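You operate a simulated robot arm through the tools that you are given. There is no shell and no other tool. Be economical: measure what you need, move in short steps, check, and stop when the job is done.

You run a simulated robot arm. Do the job below in one go: nothing can be reset, and whatever is moved stays where it is left.

Task
Take the wheel from the top of the long bench and put it on the top of table six. Close the cabinet seven door. Press the black plunger three times. Put the small jug on top of the roll on the top of table seven. Take the red tube and put it on the top of stand seven. Put the blue tube on the shelf under the drain tap of tank seven. Put the wax jar on the lane corner of table seven away on the table end by the waste box. Put the black scoop on the top shelf of the cooling rack away on the lane corner of table seven. Any order will do. Set down upright: small jug, wax jar.
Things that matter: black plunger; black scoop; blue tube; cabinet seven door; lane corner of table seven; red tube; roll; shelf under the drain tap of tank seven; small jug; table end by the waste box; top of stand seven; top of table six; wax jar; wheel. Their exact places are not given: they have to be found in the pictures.

Only the result counts: the job must be done as asked and must still hold three seconds after the hand-in. Knocking over, shifting, dropping, spilling or breaking anything else fails it.

Robot
A 5-joint arm with a three-finger gripper on a trunk, on a base that drives. Base frame: it is fixed to the floor where the robot stands at the start and does not move with it; the origin is under the middle of the robot, x ahead of it, y to its left, z up; the surface under the hand at the start is at about z = 870. Units: mm, rad, N and s.
With the tool pointing down near the work surface it reaches from about 300 to 660 mm from the robot's upright axis, wherever it stands. Its first joint turns from -2.897 to 2.897 rad. Places, roughly: black plunger [-4200, 4500, 1000]; black scoop (21x10x16 cm) [400, -1900, 1000]; blue tube (3x2x3 cm) [-4200, 5700, 900]; cabinet seven door [-5300, 4300, 600]; lane corner of table seven [-4100, 5800, 900]; red tube (3x2x3 cm) [-4100, 5600, 900]; roll (12x12x15 cm) [-3500, 4800, 900]; shelf under the drain tap of tank seven (16x21 cm) [-5820, 4060, 160]; small jug [-3750, 4250, 1000]; table end by the waste box [-3700, -2300, 900]; top of stand seven [-3100, 4400, 700]; top of table six [-3800, 1600, 900]; wax jar [-4250, 6000, 1000]; wheel [500, 250, 1000]. The tool tilts only in the upright plane through the base axis and itself; it spins freely about its own axis. Payload 1.37 kg.
The tool frame sits at the grasp point between the pads (the TCP): z along the fingers, y along the line on which they close. The tips reach 16 mm beyond it. The gripper opens to 101 mm. The gripper's body begins 82 mm behind the TCP.
Orientation is told as [roll, pitch, yaw] about the base's x, y, z axes, in that order, counted from this pose: with the fingers straight down and closing along the base's y, the tool's x points along the base's -x, its y along +y and its z along -z.

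Tools
- The arm moves only by the tool arm_command. Its argument "deltas" is a list of rows, each a list of 7 numbers: the shift along the tool's x, y, z in units of 150 mm (1.0 is 150 mm), then the turn, a rotation vector about the tool's x, y, z in units of 60 degrees (1.0 is 60 degrees), then the gripper command, from -1 (shut) to 1 (fully open), values between in proportion. In form: [[x, y, z, wx, wy, wz, jaw], ...]. A call has 1 to 20 rows; each row is the pose to reach, as a shift and turn from the pose commanded when the call began, along the tool's axes at that moment. A call with a number of a shift or a turn outside -1 to 1 is refused whole. Each row takes 0.2 s and may step no farther than 50 mm and 0.15 rad from the row before; otherwise, or with a gripper value out of range, the whole call is refused. A pose out of reach is approached as far as the arm can. The call stops where the force on the tool passes 40 N (or 10 N more than at its start, if that is more) or the arm is blocked; 0.2 s more then pass. Each finger travels about 45 mm/s and halts on what it meets, pressing with about 26 N; the grip force reading is that of the motor and also rises with nothing between the fingers. The clock runs only during rows and for 0.2 s after the last one: add rows that repeat a pose to give the fingers time. The reply holds the time, the measured pose of the TCP, the force on the tool along the base axes, the opening and the grip force, in the units named above and with some noise, with the torque about the TCP (base axes, N m) and any sound that the robot's microphone picked up.
- Cameras (640 x 400 px; columns grow to the right, rows downward): "scene" is now at [19.6, 177.4, 1563.2]; the picture's right is [0.01, -1.00, 0.00], its down [-0.74, -0.01, -0.68] and it looks along [0.68, 0.01, -0.74] (base axes); focal length 274 px, centre (320, 200). "wrist" rides on the gripper at [72, 20, -104] in the tool frame; the picture's right is [-0.26, 0.96, 0.00], its down [-0.76, -0.21, -0.62] and it looks along [-0.60, -0.16, 0.78] (tool axes); focal length 265 px, centre (320, 200).
- grab_frame(camera): a new picture of that camera. It takes no simulated time.
- move_column(by): slides the trunk up (or, below 0, down) by that many mm; the arm and the scene camera ride with it, the base frame stays. It gives what a move gives, with no picture.
- drive_base(legs): drives the robot by 1 to 6 legs, each [ahead, left, turn to the left] in mm, mm and rad, along the robot's own axes; the way and the turn of a leg run together, so that a leg with both is an arc; at most 1500 mm and 3.142 rad a leg. The arm and the cameras ride along, it lands a little off, and it stops where it bumps. It gives what a move gives.
- head_to(pan, tilt): turns the head with the scene camera to pan (to the left, within 2.705 rad either way) and tilt (down, from -0.506 to 1.204), counted from straight ahead of the robot. It gives what a move gives.
- probe_pixels(camera, pixels): for up to 12 pixels [column, row] of the newest picture of that camera ("zoom" is the newest enlarged one), the place [x, y, z] in the base frame of the surface seen there, good to about 2 mm, but the place of the scene camera against the robot may be out by one fixed shift of up to 12 mm in any direction. It takes no simulated time.
- close_up(camera, box): a new picture of the part [left, top, right, bottom] of that camera's present view, enlarged. It takes no simulated time.
- finish_job(): hands the job in; it is judged then, once.

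Keep the steps short. Do not move on a guess: measure, check each grasp and each placing, and mend mistakes. In all there are 138 turns and 162 pictures (those below and enlarged ones count). Leave the gripper open and the arm clear of the work at the hand-in unless told otherwise, and finish with a single line.

The tools are called after ">>>" as a command line: name --pt "numbers of a row" for each row, then --argument value for the rest, lists and objects as JSON in quotes. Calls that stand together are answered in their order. arm_command: Moves the arm, as the interface text tells. Its arguments: {"type":"object","properties":{"deltas":{"type":"array","items":{"type":"array","items":{"type":"number"}}}},"required":["deltas"]} The other tools are called the same way: move_column (by) slides the trunk up or down; drive_base (legs) drives the base; head_to (pan, tilt) turns the head that bears the scene camera; grab_frame (camera) takes a picture; probe_pixels (camera, pixels) gives the place of the surface under pixels of a picture; close_up (camera, box) takes an enlarged picture of a part of a camera's view; finish_job () hands the job in.

At the start:

```text
time: 0.0
ee_pos: [416.0, 160.4, 1102.7]
orientation: [0.0, 0.001, 0.001]
ft_force: [0.4, -1.2, 0.3]
ft_torque: [-0.02, -0.02, 0.03]
gripper_width: 100.7
grip_force: 0.0
trunk travel left (down, up): [-500.0, 90.0]
robot x, y, heading: [0.2, -1.3, 0.0]
head pan, tilt: [0.009, 0.827]
```

scene: 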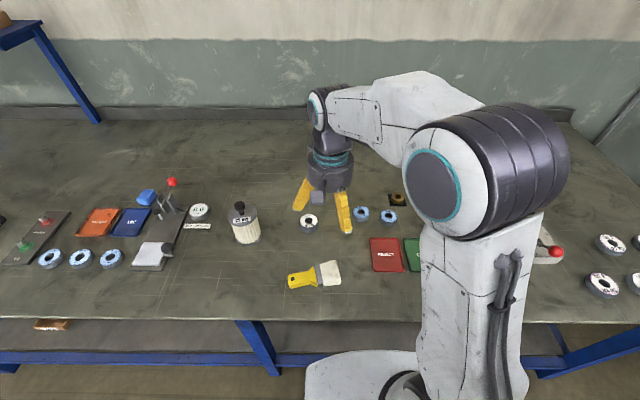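
wrist: 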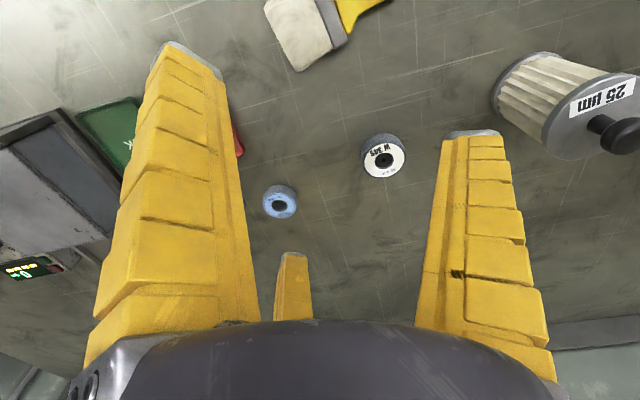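

I see several round things on the bench. I'll enlarge the scene and measure them to find the wheel.

>>> close_up --camera "scene" --box '[0, 160, 240, 310]'

>>> close_up --camera "scene" --box '[220, 160, 460, 310]'

>>> probe_pixels --camera "scene" --pixels '[[245, 210], [309, 221], [361, 213], [388, 216], [200, 211], [111, 256], [50, 258], [610, 243], [600, 284], [399, 198], [330, 272], [145, 197]]'

```text
2.67 times, centred on (120, 235) of scene
```

zoom: 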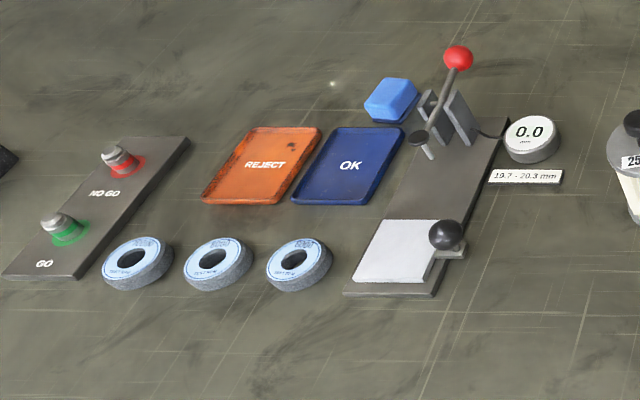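

```text
2.67 times, centred on (340, 235) of scene
```

zoom: 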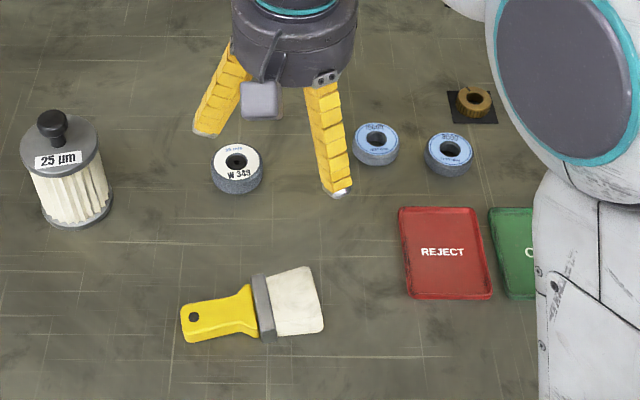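

```text
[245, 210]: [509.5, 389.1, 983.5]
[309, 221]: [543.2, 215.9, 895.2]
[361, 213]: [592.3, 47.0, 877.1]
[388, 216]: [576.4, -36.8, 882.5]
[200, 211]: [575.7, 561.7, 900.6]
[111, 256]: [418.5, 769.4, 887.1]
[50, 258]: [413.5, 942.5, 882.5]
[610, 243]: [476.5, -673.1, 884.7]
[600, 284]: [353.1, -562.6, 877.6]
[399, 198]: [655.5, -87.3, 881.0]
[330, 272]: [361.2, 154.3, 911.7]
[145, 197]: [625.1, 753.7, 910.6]
```

The wheel marked "W 349" is near the given place. I'll measure it with the wrist camera at about (384,157).

>>> close_up --camera "wrist" --box '[320, 110, 448, 190]'

>>> probe_pixels --camera "wrist" --pixels '[[384, 146], [370, 158], [400, 158], [384, 172], [384, 134], [384, 185], [340, 160], [384, 159]]'

>>> probe_pixels --camera "scene" --pixels '[[309, 214], [302, 220], [316, 220], [309, 226], [270, 250]]'

```text
5.00 times, centred on (384, 150) of wrist
```

zoom: 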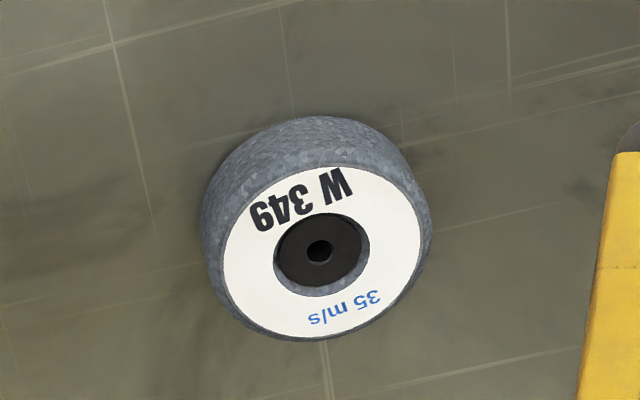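

```text
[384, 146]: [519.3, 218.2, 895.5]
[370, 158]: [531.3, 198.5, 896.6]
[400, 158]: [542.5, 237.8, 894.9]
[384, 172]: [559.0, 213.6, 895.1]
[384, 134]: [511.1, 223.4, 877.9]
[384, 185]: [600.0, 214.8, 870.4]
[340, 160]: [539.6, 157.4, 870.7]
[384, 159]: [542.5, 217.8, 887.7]
```

```text
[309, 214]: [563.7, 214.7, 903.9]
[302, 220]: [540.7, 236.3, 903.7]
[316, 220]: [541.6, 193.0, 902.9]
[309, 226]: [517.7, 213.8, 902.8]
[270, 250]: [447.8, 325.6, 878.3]
```

The wheel's centre is about (541, 217), its top at 895 and the bench at 870. The arm moves above it first.

>>> arm_command --pt "-0.28 0.127 0 0 0 0 1" --pt "-0.56 0.254 0 0 0 0 1" --pt "-0.833 0.381 0 0 0 0 1" --pt "-0.833 0.381 0.3 0 0 0 1" --pt "-0.833 0.381 0.6 0 0 0 1" --pt "-0.833 0.381 0.8 0 0 0 1"

>>> grab_frame --camera "wrist"

```text
time: 1.4
ee_pos: [539.8, 217.7, 980.8]
orientation: [0.001, -0.002, 0.0]
ft_force: [1.0, -0.2, -0.2]
ft_torque: [-0.03, -0.01, -0.03]
gripper_width: 100.3
grip_force: 0.1
trunk travel left (down, up): [-500.0, 90.0]
robot x, y, heading: [1.2, -1.0, -0.003]
head pan, tilt: [0.009, 0.827]
```

```text
156 pictures are left
```

wrist: 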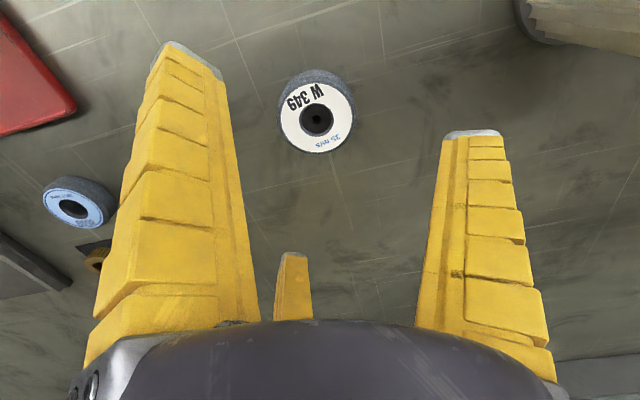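

The wheel lies between the fingers. I lower to z of about 889 and close.

>>> arm_command --pt "0 0 0.25 0 0 0 1" --pt "0 0 0.5 0 0 0 1" --pt "0 0 0.61 0 0 0 1" --pt "0 0 0.61 0 0 0 1" --pt "0 0 0.61 0 0 0 -1" --pt "0 0 0.61 0 0 0 -1" --pt "0 0 0.61 0 0 0 -1" --pt "0 0 0.61 0 0 0 -1" --pt "0 0 0.61 0 0 0 -1"

>>> grab_frame --camera "wrist"

```text
time: 3.4
ee_pos: [540.5, 214.4, 890.5]
orientation: [0.0, -0.002, -0.001]
ft_force: [-0.1, -0.8, 2.3]
ft_torque: [0.03, 0.07, 0.0]
gripper_width: 56.2
grip_force: 26.3
trunk travel left (down, up): [-500.0, 90.0]
robot x, y, heading: [-1.9, -0.8, -0.0]
head pan, tilt: [0.009, 0.827]
```

```text
155 pictures are left
```

wrist: 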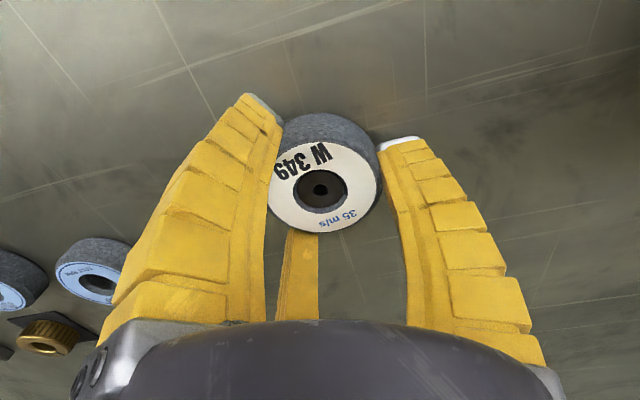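

It holds: opening 56.2, force 26. I lift, draw it in, and look round with the head.

>>> arm_command --pt "0 0 -0.3 0 0 0 -1" --pt "0 0 -0.6 0 0 0 -1" --pt "0 0 -0.9 0 0 0 -1" --pt "0.3 0 -1 0 0 0 -1" --pt "0.6 0 -1 0 0 0 -1" --pt "0.9 0 -1 0 0 0 -1" --pt "1 -0.3 -1 0 0 0 -1" --pt "1 -0.6 -1 0 0 0 -1" --pt "1 -0.9 -1 0 0 0 -1"

>>> head_to --pan 2.6 --tilt 0.35

>>> grab_frame --camera "scene"

>>> head_to --pan -1.6 --tilt 0.35

>>> grab_frame --camera "scene"

```text
time: 5.4
ee_pos: [389.6, 84.2, 1040.6]
orientation: [0.001, -0.001, 0.0]
ft_force: [-0.4, -0.3, -1.7]
ft_torque: [0.03, 0.0, 0.01]
gripper_width: 56.2
grip_force: 26.0
trunk travel left (down, up): [-500.0, 90.0]
robot x, y, heading: [-2.3, 0.4, 0.003]
head pan, tilt: [0.009, 0.827]
```

```text
time: 7.7
ee_pos: [388.9, 84.2, 1039.3]
orientation: [-0.001, -0.001, -0.001]
ft_force: [0.5, -0.5, -1.5]
ft_torque: [-0.02, -0.02, 0.01]
gripper_width: 55.8
grip_force: 26.1
trunk travel left (down, up): [-500.0, 90.0]
robot x, y, heading: [2.3, 0.3, 0.001]
head pan, tilt: [2.601, 0.351]
```

```text
154 pictures are left
```

scene: 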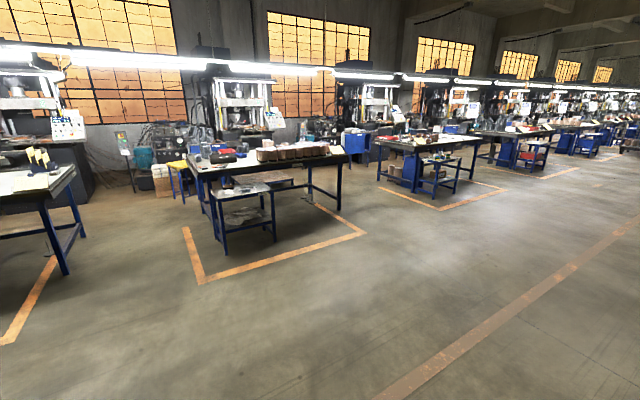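

```text
time: 11.1
ee_pos: [389.2, 83.1, 1040.1]
orientation: [0.001, 0.0, -0.002]
ft_force: [-0.4, -0.4, -2.4]
ft_torque: [-0.04, -0.02, 0.02]
gripper_width: 56.0
grip_force: 25.5
trunk travel left (down, up): [-500.0, 90.0]
robot x, y, heading: [0.5, 2.7, 0.002]
head pan, tilt: [-1.6, 0.351]
```

```text
153 pictures are left
```

scene: 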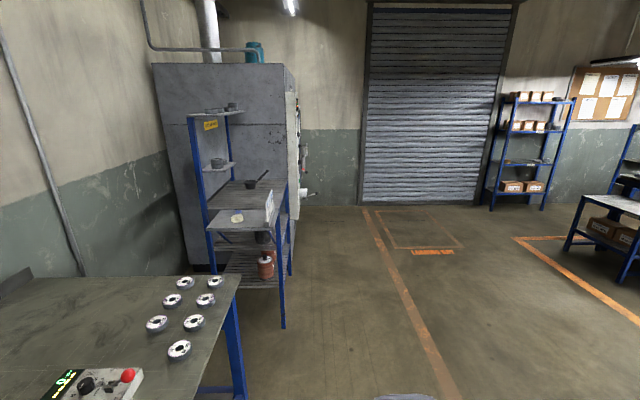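

The view at pan -1.6 shows the cooling rack with a dark scoop at (250,184). I measure it for later, then look back to table six.

>>> probe_pixels --camera "scene" --pixels '[[250, 184], [267, 172], [235, 190], [215, 195], [237, 217], [283, 320], [240, 390], [215, 225], [290, 270]]'

>>> close_up --camera "scene" --box '[180, 90, 340, 190]'

>>> head_to --pan 2.7 --tilt 0.35

>>> grab_frame --camera "scene"

```text
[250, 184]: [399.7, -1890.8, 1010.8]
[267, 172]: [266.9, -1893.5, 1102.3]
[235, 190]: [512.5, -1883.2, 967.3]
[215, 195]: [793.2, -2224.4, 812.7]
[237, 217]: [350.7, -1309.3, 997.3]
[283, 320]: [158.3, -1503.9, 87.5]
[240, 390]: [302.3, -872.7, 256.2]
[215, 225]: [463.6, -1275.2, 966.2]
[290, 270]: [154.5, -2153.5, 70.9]
```

```text
4.00 times, centred on (260, 140) of scene
```

zoom: 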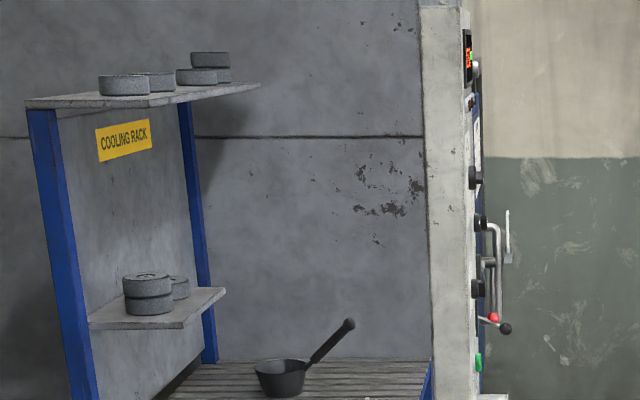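

```text
time: 14.6
ee_pos: [390.2, 84.2, 1040.9]
orientation: [0.0, 0.001, 0.0]
ft_force: [-0.3, -0.4, -1.9]
ft_torque: [0.03, 0.01, 0.01]
gripper_width: 56.2
grip_force: 25.6
trunk travel left (down, up): [-500.0, 90.0]
robot x, y, heading: [1.5, 1.2, -0.003]
head pan, tilt: [2.7, 0.351]
```

```text
151 pictures are left
```

scene: 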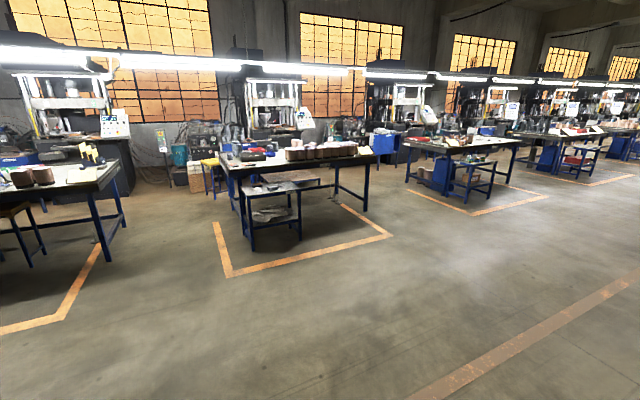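

Now measuring table six, table seven and the left table from this view.

>>> probe_pixels --camera "scene" --pixels '[[244, 172], [375, 157], [222, 150], [250, 245], [300, 230], [229, 277], [390, 236], [270, 178], [520, 140], [450, 205], [120, 165], [110, 255]]'

>>> close_up --camera "scene" --box '[190, 120, 400, 250]'

>>> close_up --camera "scene" --box '[340, 80, 550, 220]'

```text
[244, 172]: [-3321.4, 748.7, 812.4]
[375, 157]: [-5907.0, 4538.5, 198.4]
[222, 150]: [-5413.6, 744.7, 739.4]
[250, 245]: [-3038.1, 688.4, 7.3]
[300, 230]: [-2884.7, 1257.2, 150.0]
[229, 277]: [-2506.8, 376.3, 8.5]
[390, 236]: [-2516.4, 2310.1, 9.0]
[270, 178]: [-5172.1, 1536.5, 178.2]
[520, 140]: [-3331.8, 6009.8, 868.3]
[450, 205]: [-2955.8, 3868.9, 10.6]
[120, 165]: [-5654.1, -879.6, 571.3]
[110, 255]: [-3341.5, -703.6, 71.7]
```

```text
3.05 times, centred on (295, 185) of scene
```

zoom: 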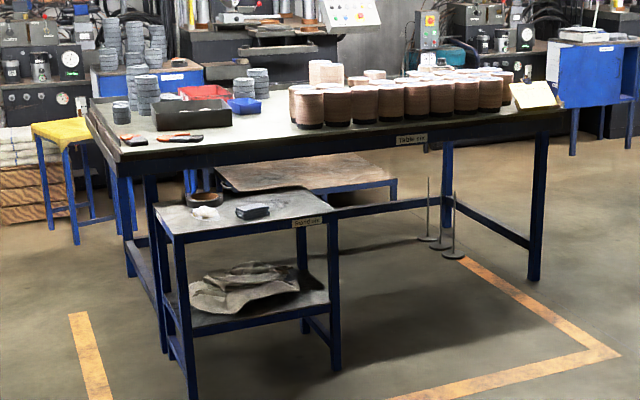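

```text
2.86 times, centred on (445, 150) of scene
```

zoom: 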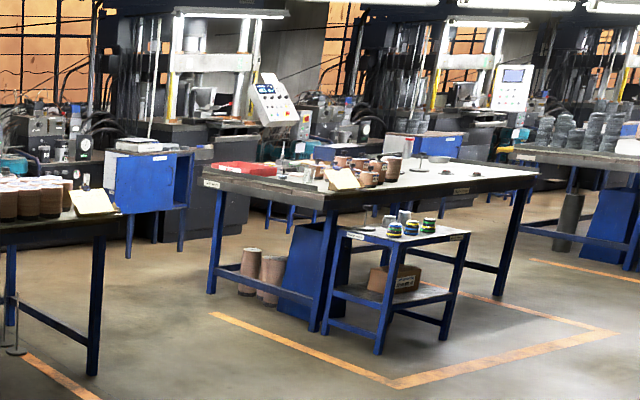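

Table six has its front edge near x = -3320, with stand six in front of its low-y end and a free front strip at about y 1700. I back off, turn round and drive to about (-2300, 1800).

>>> drive_base --legs '[[-400, 0, 0], [0, 0, 3.14], [1500, 0, 0], [300, -1500, 0], [100, -300, 0]]'

>>> head_to --pan 0 --tilt 0.5

>>> grab_frame --camera "scene"

```text
refused: leg 4 is longer than a leg can be; nothing moved
```

```text
time: 17.0
ee_pos: [390.0, 84.2, 1039.9]
orientation: [0.0, 0.0, 0.0]
ft_force: [-0.2, -0.3, -1.4]
ft_torque: [-0.04, -0.01, -0.01]
gripper_width: 56.2
grip_force: 26.3
trunk travel left (down, up): [-500.0, 90.0]
robot x, y, heading: [-0.9, 1.1, 0.0]
head pan, tilt: [0.0, 0.499]
```

```text
148 pictures are left
```

scene: 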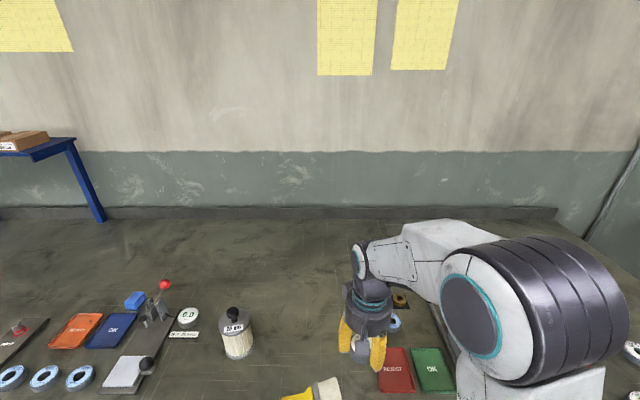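

The fourth leg was too long, so I split it.

>>> drive_base --legs '[[-400, 0, 0], [0, 0, 3.14], [1500, 0, 0], [300, -900, 0], [100, -900, 0]]'

>>> grab_frame --camera "scene"

```text
time: 42.6
ee_pos: [-2581.5, 1819.0, 1040.7]
orientation: [0.0, 0.0, 3.084]
ft_force: [-0.2, -0.3, -1.7]
ft_torque: [0.02, 0.0, 0.03]
gripper_width: 56.4
grip_force: 26.1
trunk travel left (down, up): [-500.0, 90.0]
robot x, y, heading: [-2190.6, 1881.0, 3.084]
head pan, tilt: [0.0, 0.499]
```

```text
147 pictures are left
```

scene: 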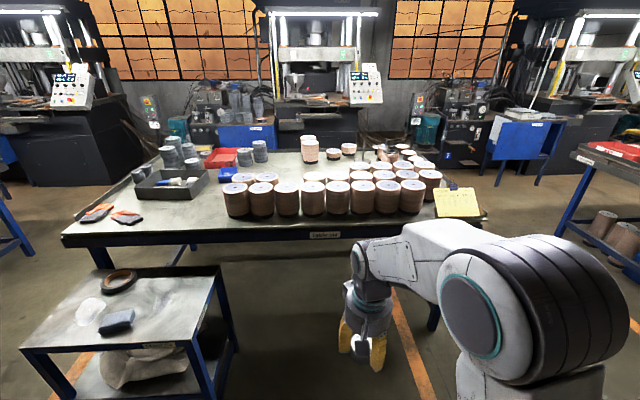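

I probe the free places on table six: the front strip at (300,228) and the patch at (200,215).

>>> probe_pixels --camera "scene" --pixels '[[300, 230], [200, 215], [190, 230], [237, 215], [300, 213], [190, 205], [68, 235], [350, 227], [220, 275], [215, 235], [140, 225], [270, 233]]'

>>> close_up --camera "scene" --box '[60, 130, 360, 260]'

```text
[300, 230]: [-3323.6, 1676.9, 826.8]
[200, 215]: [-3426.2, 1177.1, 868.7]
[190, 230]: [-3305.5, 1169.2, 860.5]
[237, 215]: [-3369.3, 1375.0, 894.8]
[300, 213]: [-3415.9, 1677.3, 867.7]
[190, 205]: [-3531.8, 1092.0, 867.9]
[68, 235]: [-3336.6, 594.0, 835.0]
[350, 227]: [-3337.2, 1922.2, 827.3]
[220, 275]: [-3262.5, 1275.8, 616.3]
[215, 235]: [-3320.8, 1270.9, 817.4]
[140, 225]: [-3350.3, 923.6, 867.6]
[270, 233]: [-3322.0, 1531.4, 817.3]
```

```text
2.13 times, centred on (210, 195) of scene
```

zoom: 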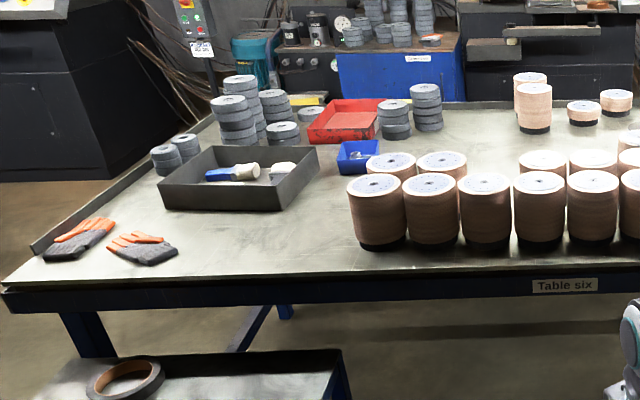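

The table top is at 868, with a free patch near (-3400, 1140). I'll turn so the arm points to it, away from the rolls, then close in to about (-2960, 1600).

>>> drive_base --legs '[[0, 0, 0.865], [735, -362, 0]]'

>>> head_to --pan 0.0 --tilt 0.75

>>> grab_frame --camera "scene"

>>> grab_frame --camera "wrist"

```text
time: 49.2
ee_pos: [-3167.0, 1248.3, 1039.7]
orientation: [0.001, 0.0, -2.328]
ft_force: [-0.3, -0.3, -1.6]
ft_torque: [0.02, 0.02, -0.02]
gripper_width: 56.1
grip_force: 26.0
trunk travel left (down, up): [-500.0, 90.0]
robot x, y, heading: [-2961.0, 1587.7, -2.327]
head pan, tilt: [0.0, 0.499]
```

```text
time: 50.0
ee_pos: [-3166.0, 1249.7, 1040.1]
orientation: [-0.001, 0.0, -2.326]
ft_force: [-0.4, 0.0, -1.1]
ft_torque: [-0.01, 0.0, -0.01]
gripper_width: 56.1
grip_force: 26.0
trunk travel left (down, up): [-500.0, 90.0]
robot x, y, heading: [-2959.8, 1588.6, -2.332]
head pan, tilt: [0.0, 0.75]
```

```text
145 pictures are left
```

scene: 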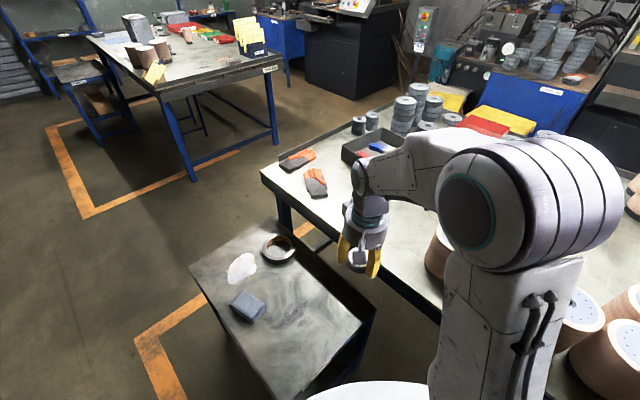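

```text
144 pictures are left
```

wrist: 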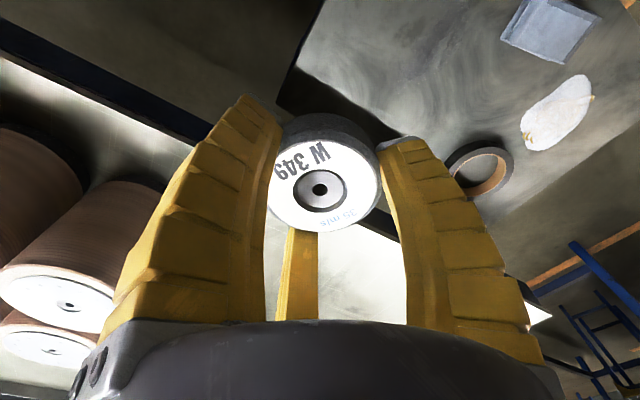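

Path to the patch is clear. I move over it in two calls.

>>> arm_command --pt "-0.25 -0.1 0 0 0 0 -1" --pt "-0.5 -0.2 0 0 0 0 -1" --pt "-0.75 -0.3 0 0 0 0 -1" --pt "-1 -0.4 0 0 0 0 -1"

>>> arm_command --pt "-0.2 -0.08 0.1 0 0 0 -1" --pt "-0.4 -0.16 0.2 0 0 0 -1" --pt "-0.6 -0.23 0.3 0 0 0 -1" --pt "-0.6 -0.23 0.5 0 0 0 -1" --pt "-0.6 -0.23 0.5 0 0 0 -1"

>>> grab_frame --camera "wrist"

>>> grab_frame --camera "scene"

```text
time: 51.0
ee_pos: [-3315.3, 1178.1, 1037.2]
orientation: [0.0, 0.002, -2.326]
ft_force: [0.0, 0.2, -1.2]
ft_torque: [-0.01, -0.06, 0.01]
gripper_width: 56.1
grip_force: 26.2
trunk travel left (down, up): [-500.0, 90.0]
robot x, y, heading: [-2964.3, 1587.6, -2.326]
head pan, tilt: [0.0, 0.75]
```

```text
time: 52.2
ee_pos: [-3400.2, 1137.1, 965.1]
orientation: [0.0, 0.0, -2.327]
ft_force: [-0.4, -0.1, -0.9]
ft_torque: [0.02, 0.01, -0.01]
gripper_width: 56.1
grip_force: 26.6
trunk travel left (down, up): [-500.0, 90.0]
robot x, y, heading: [-2960.6, 1595.0, -2.324]
head pan, tilt: [0.0, 0.75]
```

```text
143 pictures are left
```

wrist: 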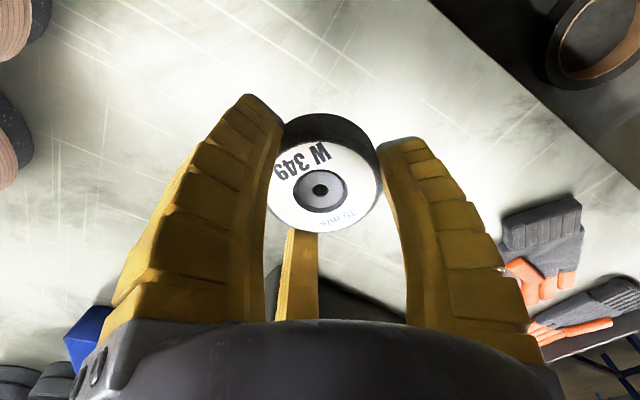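

```text
142 pictures are left
```

scene: 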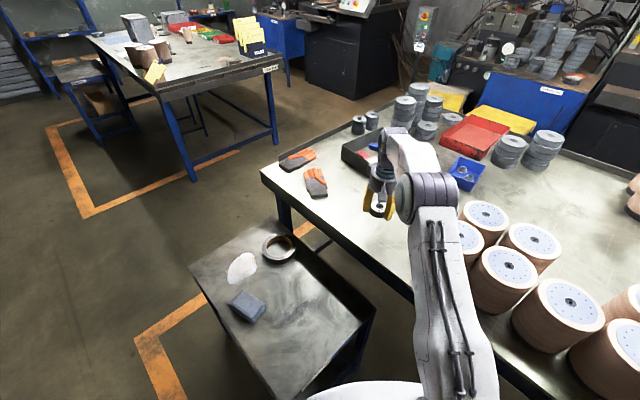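

Over the patch. I check the table height with the wrist camera.

>>> probe_pixels --camera "wrist" --pixels '[[420, 70], [130, 100], [450, 130], [230, 60]]'

```text
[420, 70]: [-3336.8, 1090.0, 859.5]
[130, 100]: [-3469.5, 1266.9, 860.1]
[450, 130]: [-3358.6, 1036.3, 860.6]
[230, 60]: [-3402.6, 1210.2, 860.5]
```

Table at 860, so the wheel touches at TCP z = 880. I lower, open and lift.

>>> arm_command --pt "0 0 0.25 0 0 0 -1" --pt "0 0 0.45 0 0 0 -1" --pt "0 0 0.555 0 0 0 -1" --pt "0 0 0.56 0 0 0 -1" --pt "0 0 0.56 0 0 0 0.6" --pt "0 0 0.56 0 0 0 0.6" --pt "0 0 0.56 0 0 0 0.6" --pt "0 0 0.3 0 0 0 0.6" --pt "0 0 0 0 0 0 0.6" --pt "0 0 -0.3 0 0 0 0.6" --pt "0 0 -0.6 0 0 0 0.6"

>>> grab_frame --camera "wrist"

```text
time: 54.6
ee_pos: [-3401.3, 1140.0, 1054.4]
orientation: [-0.001, 0.0, -2.326]
ft_force: [-1.2, -0.2, 0.0]
ft_torque: [-0.02, 0.04, 0.01]
gripper_width: 82.8
grip_force: 1.6
trunk travel left (down, up): [-500.0, 90.0]
robot x, y, heading: [-2959.9, 1587.4, -2.329]
head pan, tilt: [0.0, 0.75]
```

```text
141 pictures are left
```

wrist: 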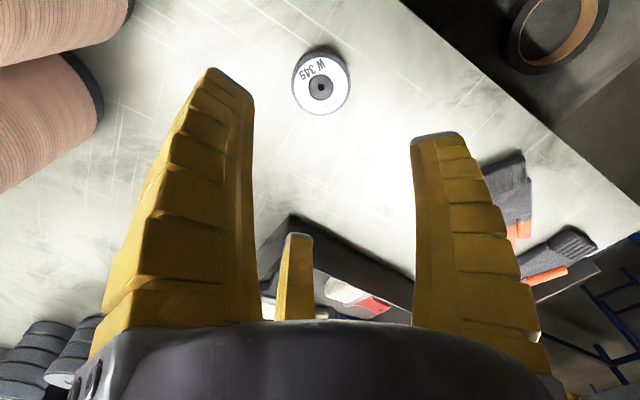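

The wheel stands well on table six. I draw the arm in and drive to in front of table seven.

>>> arm_command --pt "0.3 0 0 0 0 0 1" --pt "0.6 0 0 0 0 0 1" --pt "0.9 0 0 0 0 0 1" --pt "1 0.3 0 0 0 0 1" --pt "1 0.6 0 0 0 0 1"

>>> arm_command --pt "0.3 0 0 0 0 0 1" --pt "0.6 0 0 0 0 0 1" --pt "0.9 0 0 0 0 0 1"

>>> drive_base --legs '[[-522, 552, 0], [0, 0, -0.814], [0, -1500, 0], [0, -1500, 0], [0, -300, 0]]'

>>> head_to --pan 0.2 --tilt 0.45

>>> grab_frame --camera "scene"

```text
time: 55.8
ee_pos: [-3233.8, 1185.8, 1052.7]
orientation: [0.001, 0.001, -2.329]
ft_force: [1.0, 0.4, 0.5]
ft_torque: [-0.02, -0.03, -0.04]
gripper_width: 100.5
grip_force: 0.0
trunk travel left (down, up): [-500.0, 90.0]
robot x, y, heading: [-2957.5, 1587.7, -2.324]
head pan, tilt: [0.0, 0.75]
```

```text
time: 56.6
ee_pos: [-3138.7, 1285.8, 1055.7]
orientation: [-0.001, -0.001, -2.327]
ft_force: [-0.6, -0.5, -0.8]
ft_torque: [0.0, 0.04, 0.01]
gripper_width: 100.6
grip_force: 0.1
trunk travel left (down, up): [-500.0, 90.0]
robot x, y, heading: [-2959.9, 1589.5, -2.324]
head pan, tilt: [0.0, 0.75]
```

```text
time: 78.7
ee_pos: [-2560.8, 4843.1, 1055.5]
orientation: [-0.001, 0.0, -3.138]
ft_force: [0.4, -0.4, -1.2]
ft_torque: [-0.04, 0.0, -0.01]
gripper_width: 100.9
grip_force: 0.0
trunk travel left (down, up): [-500.0, 90.0]
robot x, y, heading: [-2222.2, 4922.0, -3.139]
head pan, tilt: [0.0, 0.75]
```

```text
time: 79.5
ee_pos: [-2561.1, 4842.4, 1055.5]
orientation: [-0.001, 0.002, -3.139]
ft_force: [0.6, -0.2, 0.8]
ft_torque: [0.04, -0.02, 0.0]
gripper_width: 100.4
grip_force: 0.1
trunk travel left (down, up): [-500.0, 90.0]
robot x, y, heading: [-2216.9, 4920.7, -3.138]
head pan, tilt: [0.201, 0.45]
```

```text
140 pictures are left
```

scene: 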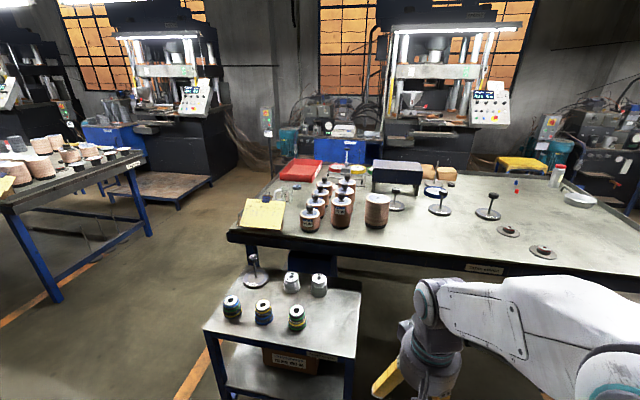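

>>> close_up --camera "scene" --box '[230, 130, 430, 255]'

>>> close_up --camera "scene" --box '[440, 140, 640, 265]'

>>> close_up --camera "scene" --box '[200, 245, 380, 357]'

>>> close_up --camera "scene" --box '[240, 80, 480, 200]'

>>> probe_pixels --camera "scene" --pixels '[[376, 195], [346, 147], [429, 183], [517, 184], [515, 191], [557, 175], [580, 199], [441, 206], [487, 212], [340, 210], [543, 250], [347, 165]]'

```text
3.20 times, centred on (330, 192) of scene
```

zoom: 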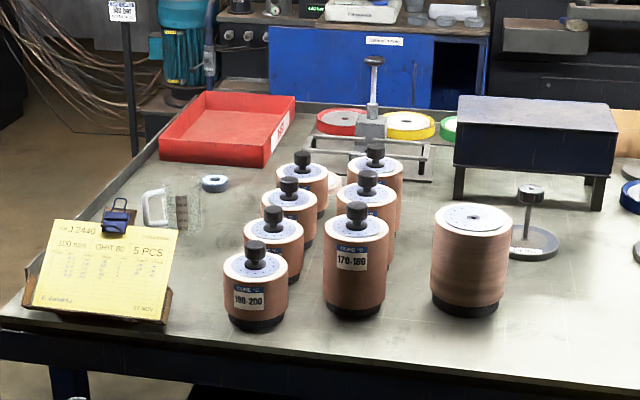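

```text
3.20 times, centred on (540, 202) of scene
```

zoom: 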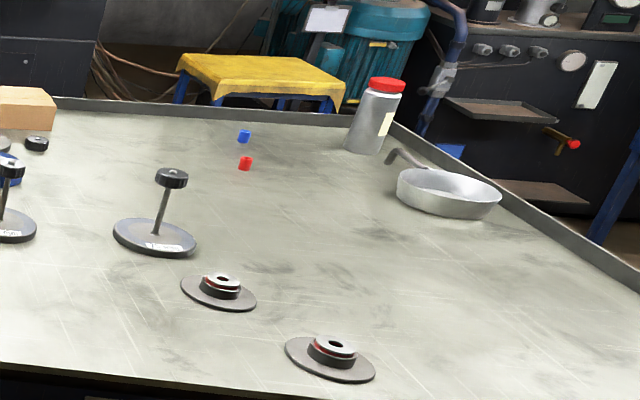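

```text
3.56 times, centred on (290, 301) of scene
```

zoom: 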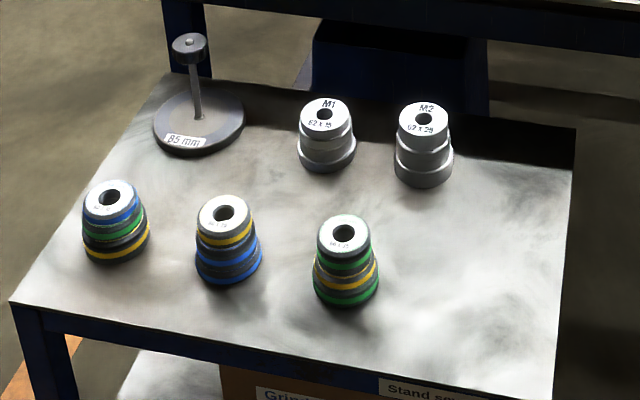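

```text
2.67 times, centred on (360, 140) of scene
```

zoom: 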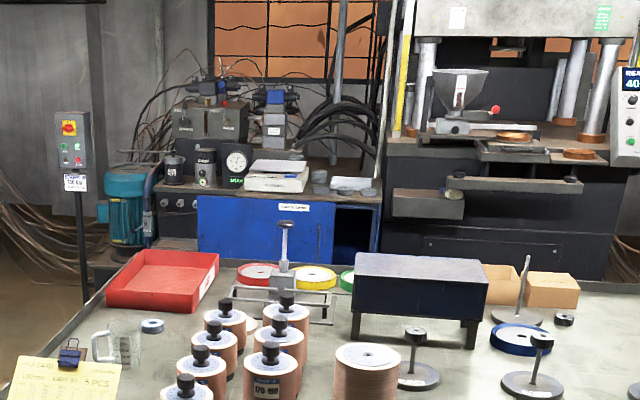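

```text
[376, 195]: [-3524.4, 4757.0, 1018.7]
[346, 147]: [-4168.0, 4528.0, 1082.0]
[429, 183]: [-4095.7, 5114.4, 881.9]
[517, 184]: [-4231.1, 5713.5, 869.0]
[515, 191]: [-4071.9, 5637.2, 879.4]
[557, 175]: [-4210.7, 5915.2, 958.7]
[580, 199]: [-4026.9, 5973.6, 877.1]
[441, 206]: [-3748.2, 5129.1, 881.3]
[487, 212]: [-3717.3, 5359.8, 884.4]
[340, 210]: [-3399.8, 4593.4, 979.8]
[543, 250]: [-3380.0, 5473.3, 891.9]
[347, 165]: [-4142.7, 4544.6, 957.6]
```

Found: jug (glass, near the clipboard), roll at (-3524, 4757), plunger at (-4168, 4528), both tubes, and wax jar (white with red lid) at (-4211, 5915). I probe the table's and stand's edges and floor objects.

>>> probe_pixels --camera "scene" --pixels '[[232, 235], [268, 192], [205, 325], [352, 360], [358, 290], [247, 276], [282, 220], [277, 217], [265, 130], [508, 163], [540, 170], [345, 150]]'

>>> head_to --pan -0.55 --tilt 0.4

>>> grab_frame --camera "scene"

```text
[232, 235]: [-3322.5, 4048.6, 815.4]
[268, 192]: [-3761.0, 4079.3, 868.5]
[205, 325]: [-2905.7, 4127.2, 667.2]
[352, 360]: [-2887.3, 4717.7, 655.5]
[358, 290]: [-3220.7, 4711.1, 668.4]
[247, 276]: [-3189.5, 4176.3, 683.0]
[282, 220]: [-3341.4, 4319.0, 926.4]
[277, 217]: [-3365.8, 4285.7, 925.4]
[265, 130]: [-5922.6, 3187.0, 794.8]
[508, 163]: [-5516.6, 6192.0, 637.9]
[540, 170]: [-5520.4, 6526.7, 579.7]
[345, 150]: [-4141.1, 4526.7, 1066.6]
```

```text
time: 80.6
ee_pos: [-2562.1, 4841.8, 1054.7]
orientation: [-0.001, 0.0, -3.136]
ft_force: [0.3, 0.6, -1.0]
ft_torque: [-0.01, 0.0, -0.02]
gripper_width: 101.0
grip_force: 0.0
trunk travel left (down, up): [-500.0, 90.0]
robot x, y, heading: [-2219.5, 4919.8, -3.134]
head pan, tilt: [-0.55, 0.4]
```

```text
135 pictures are left
```

scene: 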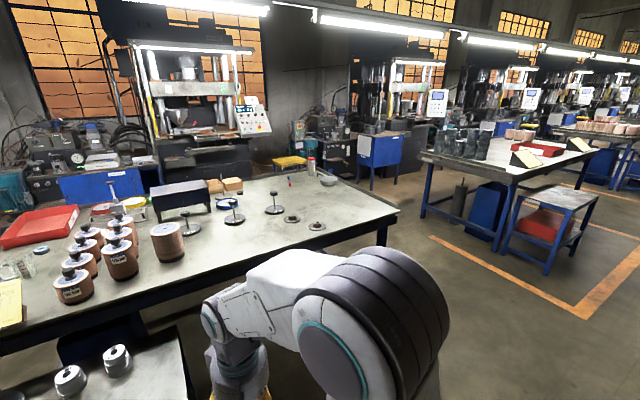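

>>> probe_pixels --camera "scene" --pixels '[[398, 212], [335, 184], [311, 168], [290, 163], [380, 180], [400, 200], [425, 215], [437, 240], [340, 205], [360, 175], [390, 240], [385, 140]]'

```text
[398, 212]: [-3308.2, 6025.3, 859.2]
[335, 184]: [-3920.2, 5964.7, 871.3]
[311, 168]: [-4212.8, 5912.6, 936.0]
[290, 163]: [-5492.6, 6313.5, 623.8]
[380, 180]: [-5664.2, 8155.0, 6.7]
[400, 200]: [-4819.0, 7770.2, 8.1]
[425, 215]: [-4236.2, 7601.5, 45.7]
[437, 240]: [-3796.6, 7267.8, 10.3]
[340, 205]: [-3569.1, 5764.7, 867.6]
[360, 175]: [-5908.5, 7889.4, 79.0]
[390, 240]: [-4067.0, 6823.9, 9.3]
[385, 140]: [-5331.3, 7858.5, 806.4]
```

Lane end of table seven: y = 6030, and the lane is open. The tubes and the jar are best reached from the back of the table. I drive round through the lane and take a look before closing in.

>>> drive_base --legs '[[0, -1500, 0], [0, -150, 0], [1500, 0, 0], [980, 0, 0], [0, 0, 3.13]]'

>>> head_to --pan -0.8 --tilt 0.55

>>> grab_frame --camera "scene"

>>> head_to --pan -1.9 --tilt 0.5

>>> grab_frame --camera "scene"

```text
time: 107.9
ee_pos: [-4351.5, 6627.0, 1055.7]
orientation: [0.0, 0.001, -0.047]
ft_force: [-0.3, 0.3, 0.3]
ft_torque: [0.03, 0.01, -0.03]
gripper_width: 100.6
grip_force: 0.1
trunk travel left (down, up): [-500.0, 90.0]
robot x, y, heading: [-4697.7, 6564.2, -0.044]
head pan, tilt: [-0.55, 0.4]
```

```text
time: 108.7
ee_pos: [-4351.6, 6627.9, 1054.3]
orientation: [0.001, 0.0, -0.048]
ft_force: [-0.7, -0.3, 0.3]
ft_torque: [0.0, 0.02, -0.01]
gripper_width: 100.6
grip_force: 0.0
trunk travel left (down, up): [-500.0, 90.0]
robot x, y, heading: [-4697.4, 6565.2, -0.049]
head pan, tilt: [-0.799, 0.55]
```

```text
134 pictures are left
```

scene: 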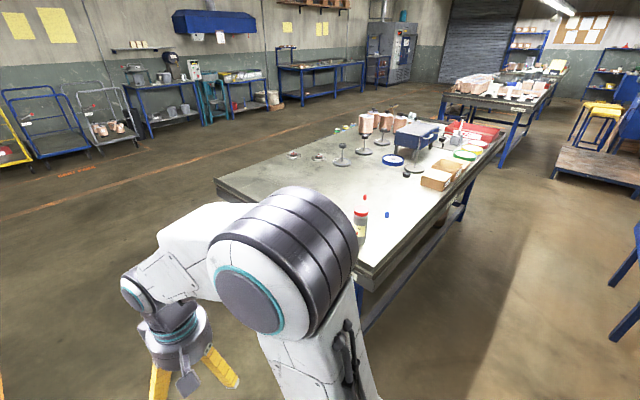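

```text
time: 110.0
ee_pos: [-4351.6, 6628.2, 1055.6]
orientation: [-0.001, 0.002, -0.048]
ft_force: [0.4, -0.2, 0.1]
ft_torque: [0.0, -0.01, 0.01]
gripper_width: 100.6
grip_force: 0.0
trunk travel left (down, up): [-500.0, 90.0]
robot x, y, heading: [-4695.6, 6562.4, -0.046]
head pan, tilt: [-1.901, 0.499]
```

```text
133 pictures are left
```

scene: 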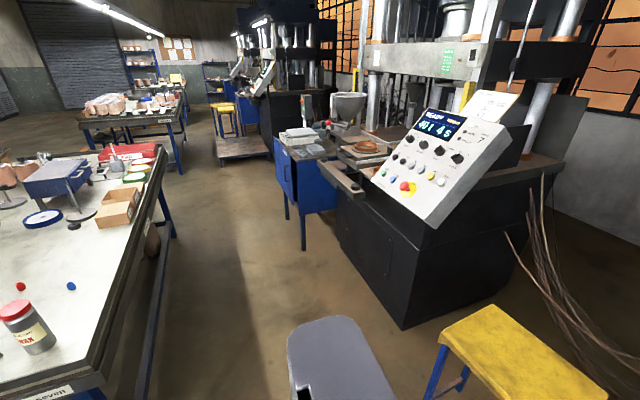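

The aisle behind the table is open. I probe its walls, the tubes, and enlarge the cabinet.

>>> probe_pixels --camera "scene" --pixels '[[150, 180], [100, 365], [71, 286], [20, 287], [22, 305], [285, 180], [300, 245], [405, 325], [350, 190], [340, 200], [165, 235], [275, 145]]'

>>> close_up --camera "scene" --box '[240, 80, 400, 260]'

```text
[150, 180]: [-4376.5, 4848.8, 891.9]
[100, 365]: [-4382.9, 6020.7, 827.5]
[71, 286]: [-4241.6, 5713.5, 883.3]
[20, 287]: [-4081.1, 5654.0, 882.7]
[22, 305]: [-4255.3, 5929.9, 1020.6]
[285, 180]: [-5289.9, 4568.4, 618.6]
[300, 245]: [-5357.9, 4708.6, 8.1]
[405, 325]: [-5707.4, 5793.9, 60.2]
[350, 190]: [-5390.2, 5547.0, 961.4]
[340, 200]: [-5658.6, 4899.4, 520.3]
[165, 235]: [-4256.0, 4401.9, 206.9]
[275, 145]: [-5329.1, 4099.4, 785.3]
```

```text
2.22 times, centred on (320, 170) of scene
```

zoom: 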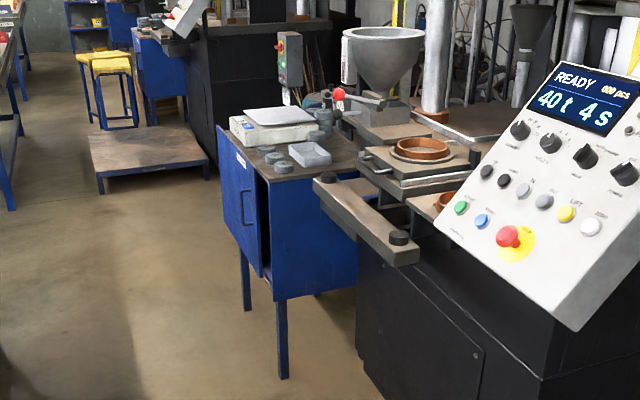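

I raise the arm a little to pass the jar, then slide along the back of the table to (-4690, 5700).

>>> arm_command --pt "0 0 -0.3 0 0 0 1" --pt "0 0 -0.6 0 0 0 1"

>>> drive_base --legs '[[45, -862, 0.046]]'

>>> head_to --pan 0.0 --tilt 0.8

>>> grab_frame --camera "scene"

>>> grab_frame --camera "wrist"

```text
time: 110.6
ee_pos: [-4352.6, 6627.6, 1145.8]
orientation: [-0.001, 0.001, -0.047]
ft_force: [0.6, 0.1, -0.1]
ft_torque: [0.0, -0.04, 0.03]
gripper_width: 100.7
grip_force: 0.0
trunk travel left (down, up): [-500.0, 90.0]
robot x, y, heading: [-4697.6, 6566.0, -0.048]
head pan, tilt: [-1.901, 0.499]
```

```text
time: 115.2
ee_pos: [-4332.1, 5788.4, 1144.7]
orientation: [0.0, 0.001, -0.002]
ft_force: [0.4, 0.4, 0.2]
ft_torque: [0.01, -0.02, 0.01]
gripper_width: 100.3
grip_force: 0.1
trunk travel left (down, up): [-500.0, 90.0]
robot x, y, heading: [-4673.3, 5707.2, 0.004]
head pan, tilt: [-1.901, 0.499]
```

```text
time: 117.0
ee_pos: [-4330.9, 5787.7, 1144.9]
orientation: [0.0, 0.0, -0.002]
ft_force: [0.5, 0.3, 1.1]
ft_torque: [0.03, -0.01, -0.02]
gripper_width: 100.6
grip_force: 0.0
trunk travel left (down, up): [-500.0, 90.0]
robot x, y, heading: [-4669.9, 5707.6, -0.001]
head pan, tilt: [0.0, 0.799]
```

```text
131 pictures are left
```

scene: 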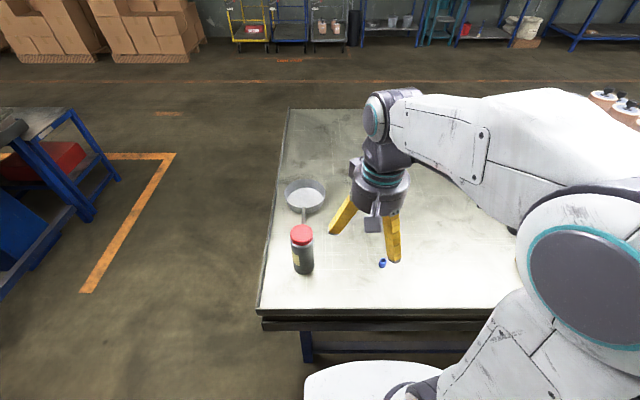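

```text
130 pictures are left
```

wrist: 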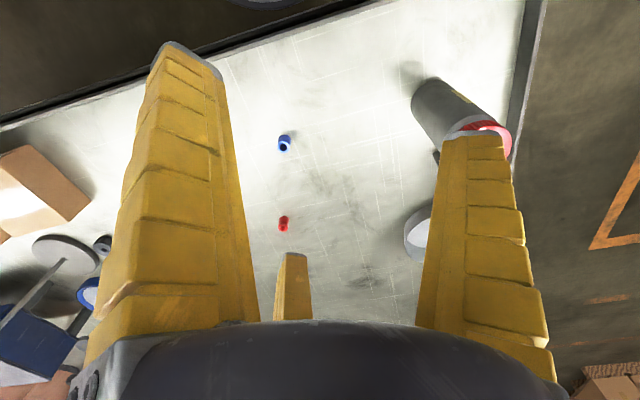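

Both tubes are in the wrist view: blue at (285,144), red at (284,224). I enlarge and probe them.

>>> close_up --camera "wrist" --box '[236, 115, 332, 175]'

>>> close_up --camera "wrist" --box '[236, 195, 332, 255]'

>>> probe_pixels --camera "wrist" --pixels '[[283, 147], [287, 137], [283, 140], [288, 145], [310, 145], [283, 228], [284, 219], [281, 224], [287, 222], [330, 225]]'

```text
6.67 times, centred on (284, 145) of wrist
```

zoom: 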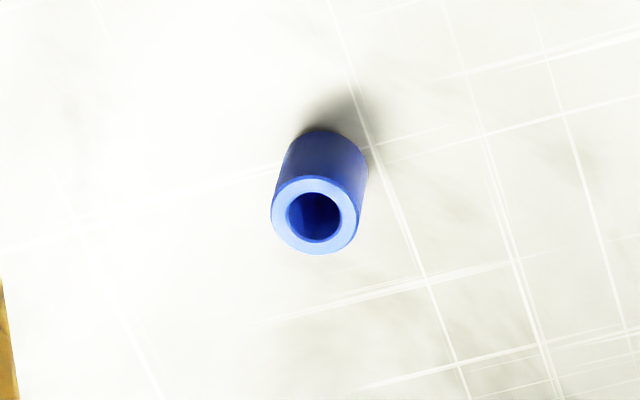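

```text
6.67 times, centred on (284, 225) of wrist
```

zoom: 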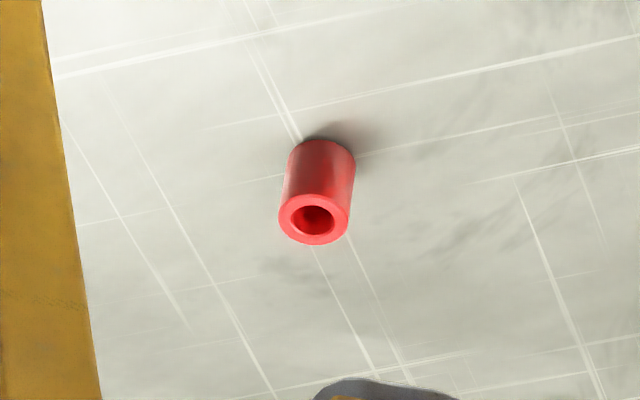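

```text
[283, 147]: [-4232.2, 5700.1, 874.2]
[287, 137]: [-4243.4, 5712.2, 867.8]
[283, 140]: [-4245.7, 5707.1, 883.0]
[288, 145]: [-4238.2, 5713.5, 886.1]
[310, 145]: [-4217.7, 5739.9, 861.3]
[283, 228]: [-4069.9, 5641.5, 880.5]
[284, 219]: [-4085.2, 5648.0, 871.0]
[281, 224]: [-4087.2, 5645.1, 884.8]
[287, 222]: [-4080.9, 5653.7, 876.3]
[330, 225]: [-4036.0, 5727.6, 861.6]
```

Both tubes stand upright (20 mm wide, tops at 886). Blue's centre is about (-4237.5, 5705). I take it first, moving above it.

>>> arm_command --pt "-0.21 -0.18 0 0 0 0 0.2" --pt "-0.42 -0.37 0 0 0 0 0.2" --pt "-0.623 -0.553 0 0 0 0 0.2" --pt "-0.623 -0.553 0.3 0 0 0 0.2" --pt "-0.623 -0.553 0.6 0 0 0 0.2" --pt "-0.623 -0.553 0.9 0 0 0 0.2" --pt "-0.623 -0.553 0.99 0 0 0 0.2"

>>> grab_frame --camera "wrist"

```text
time: 118.6
ee_pos: [-4238.7, 5706.6, 996.4]
orientation: [0.0, 0.0, -0.002]
ft_force: [-0.4, 0.6, -0.3]
ft_torque: [-0.04, -0.01, 0.0]
gripper_width: 64.0
grip_force: 3.0
trunk travel left (down, up): [-500.0, 90.0]
robot x, y, heading: [-4674.1, 5709.2, 0.003]
head pan, tilt: [0.0, 0.799]
```

```text
127 pictures are left
```

wrist: 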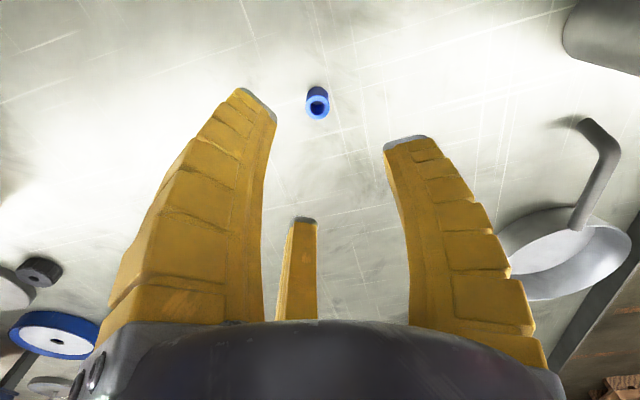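

The tube lies in line. I lower to z = 880 and close.

>>> arm_command --pt "0 0 0.3 0 0 0 0.2" --pt "0 0 0.6 0 0 0 0.2" --pt "0 0 0.776 0 0 0 0.2" --pt "0 0 0.776 0 0 0 0.2" --pt "0 0 0.776 0 0 0 -1" --pt "0 0 0.776 0 0 0 -1" --pt "0 0 0.776 0 0 0 -1" --pt "0 0 0.776 0 0 0 -1" --pt "0 0 0.776 0 0 0 -1"

>>> grab_frame --camera "wrist"

```text
time: 120.6
ee_pos: [-4236.5, 5704.9, 881.8]
orientation: [0.0, 0.0, -0.002]
ft_force: [1.1, -0.6, 2.8]
ft_torque: [0.01, 0.02, 0.01]
gripper_width: 9.6
grip_force: 26.1
trunk travel left (down, up): [-500.0, 90.0]
robot x, y, heading: [-4673.4, 5710.0, -0.002]
head pan, tilt: [0.0, 0.799]
```

```text
126 pictures are left
```

wrist: 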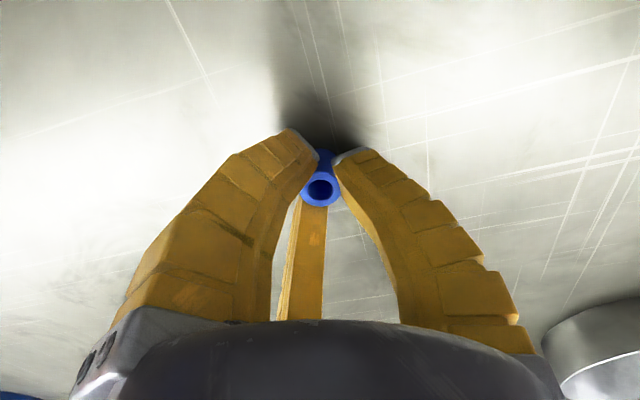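

Opening 9.6 is narrower than I judged; I look closer.

>>> close_up --camera "wrist" --box '[270, 120, 370, 220]'

>>> probe_pixels --camera "wrist" --pixels '[[320, 202], [306, 185], [336, 187], [320, 174]]'

```text
4.00 times, centred on (320, 170) of wrist
```

zoom: 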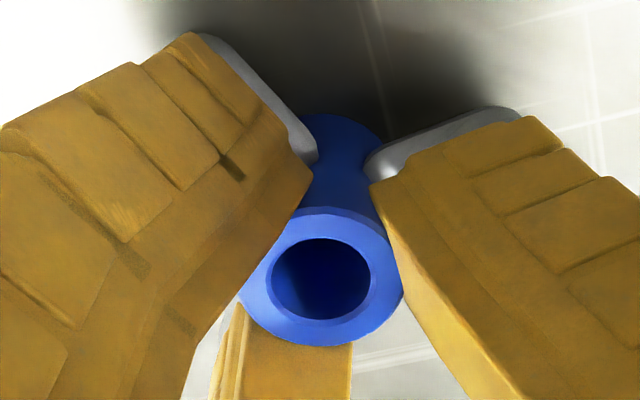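

```text
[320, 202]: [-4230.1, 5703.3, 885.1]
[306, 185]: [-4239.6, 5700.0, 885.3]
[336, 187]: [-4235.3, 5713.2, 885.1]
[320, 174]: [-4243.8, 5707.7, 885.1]
```

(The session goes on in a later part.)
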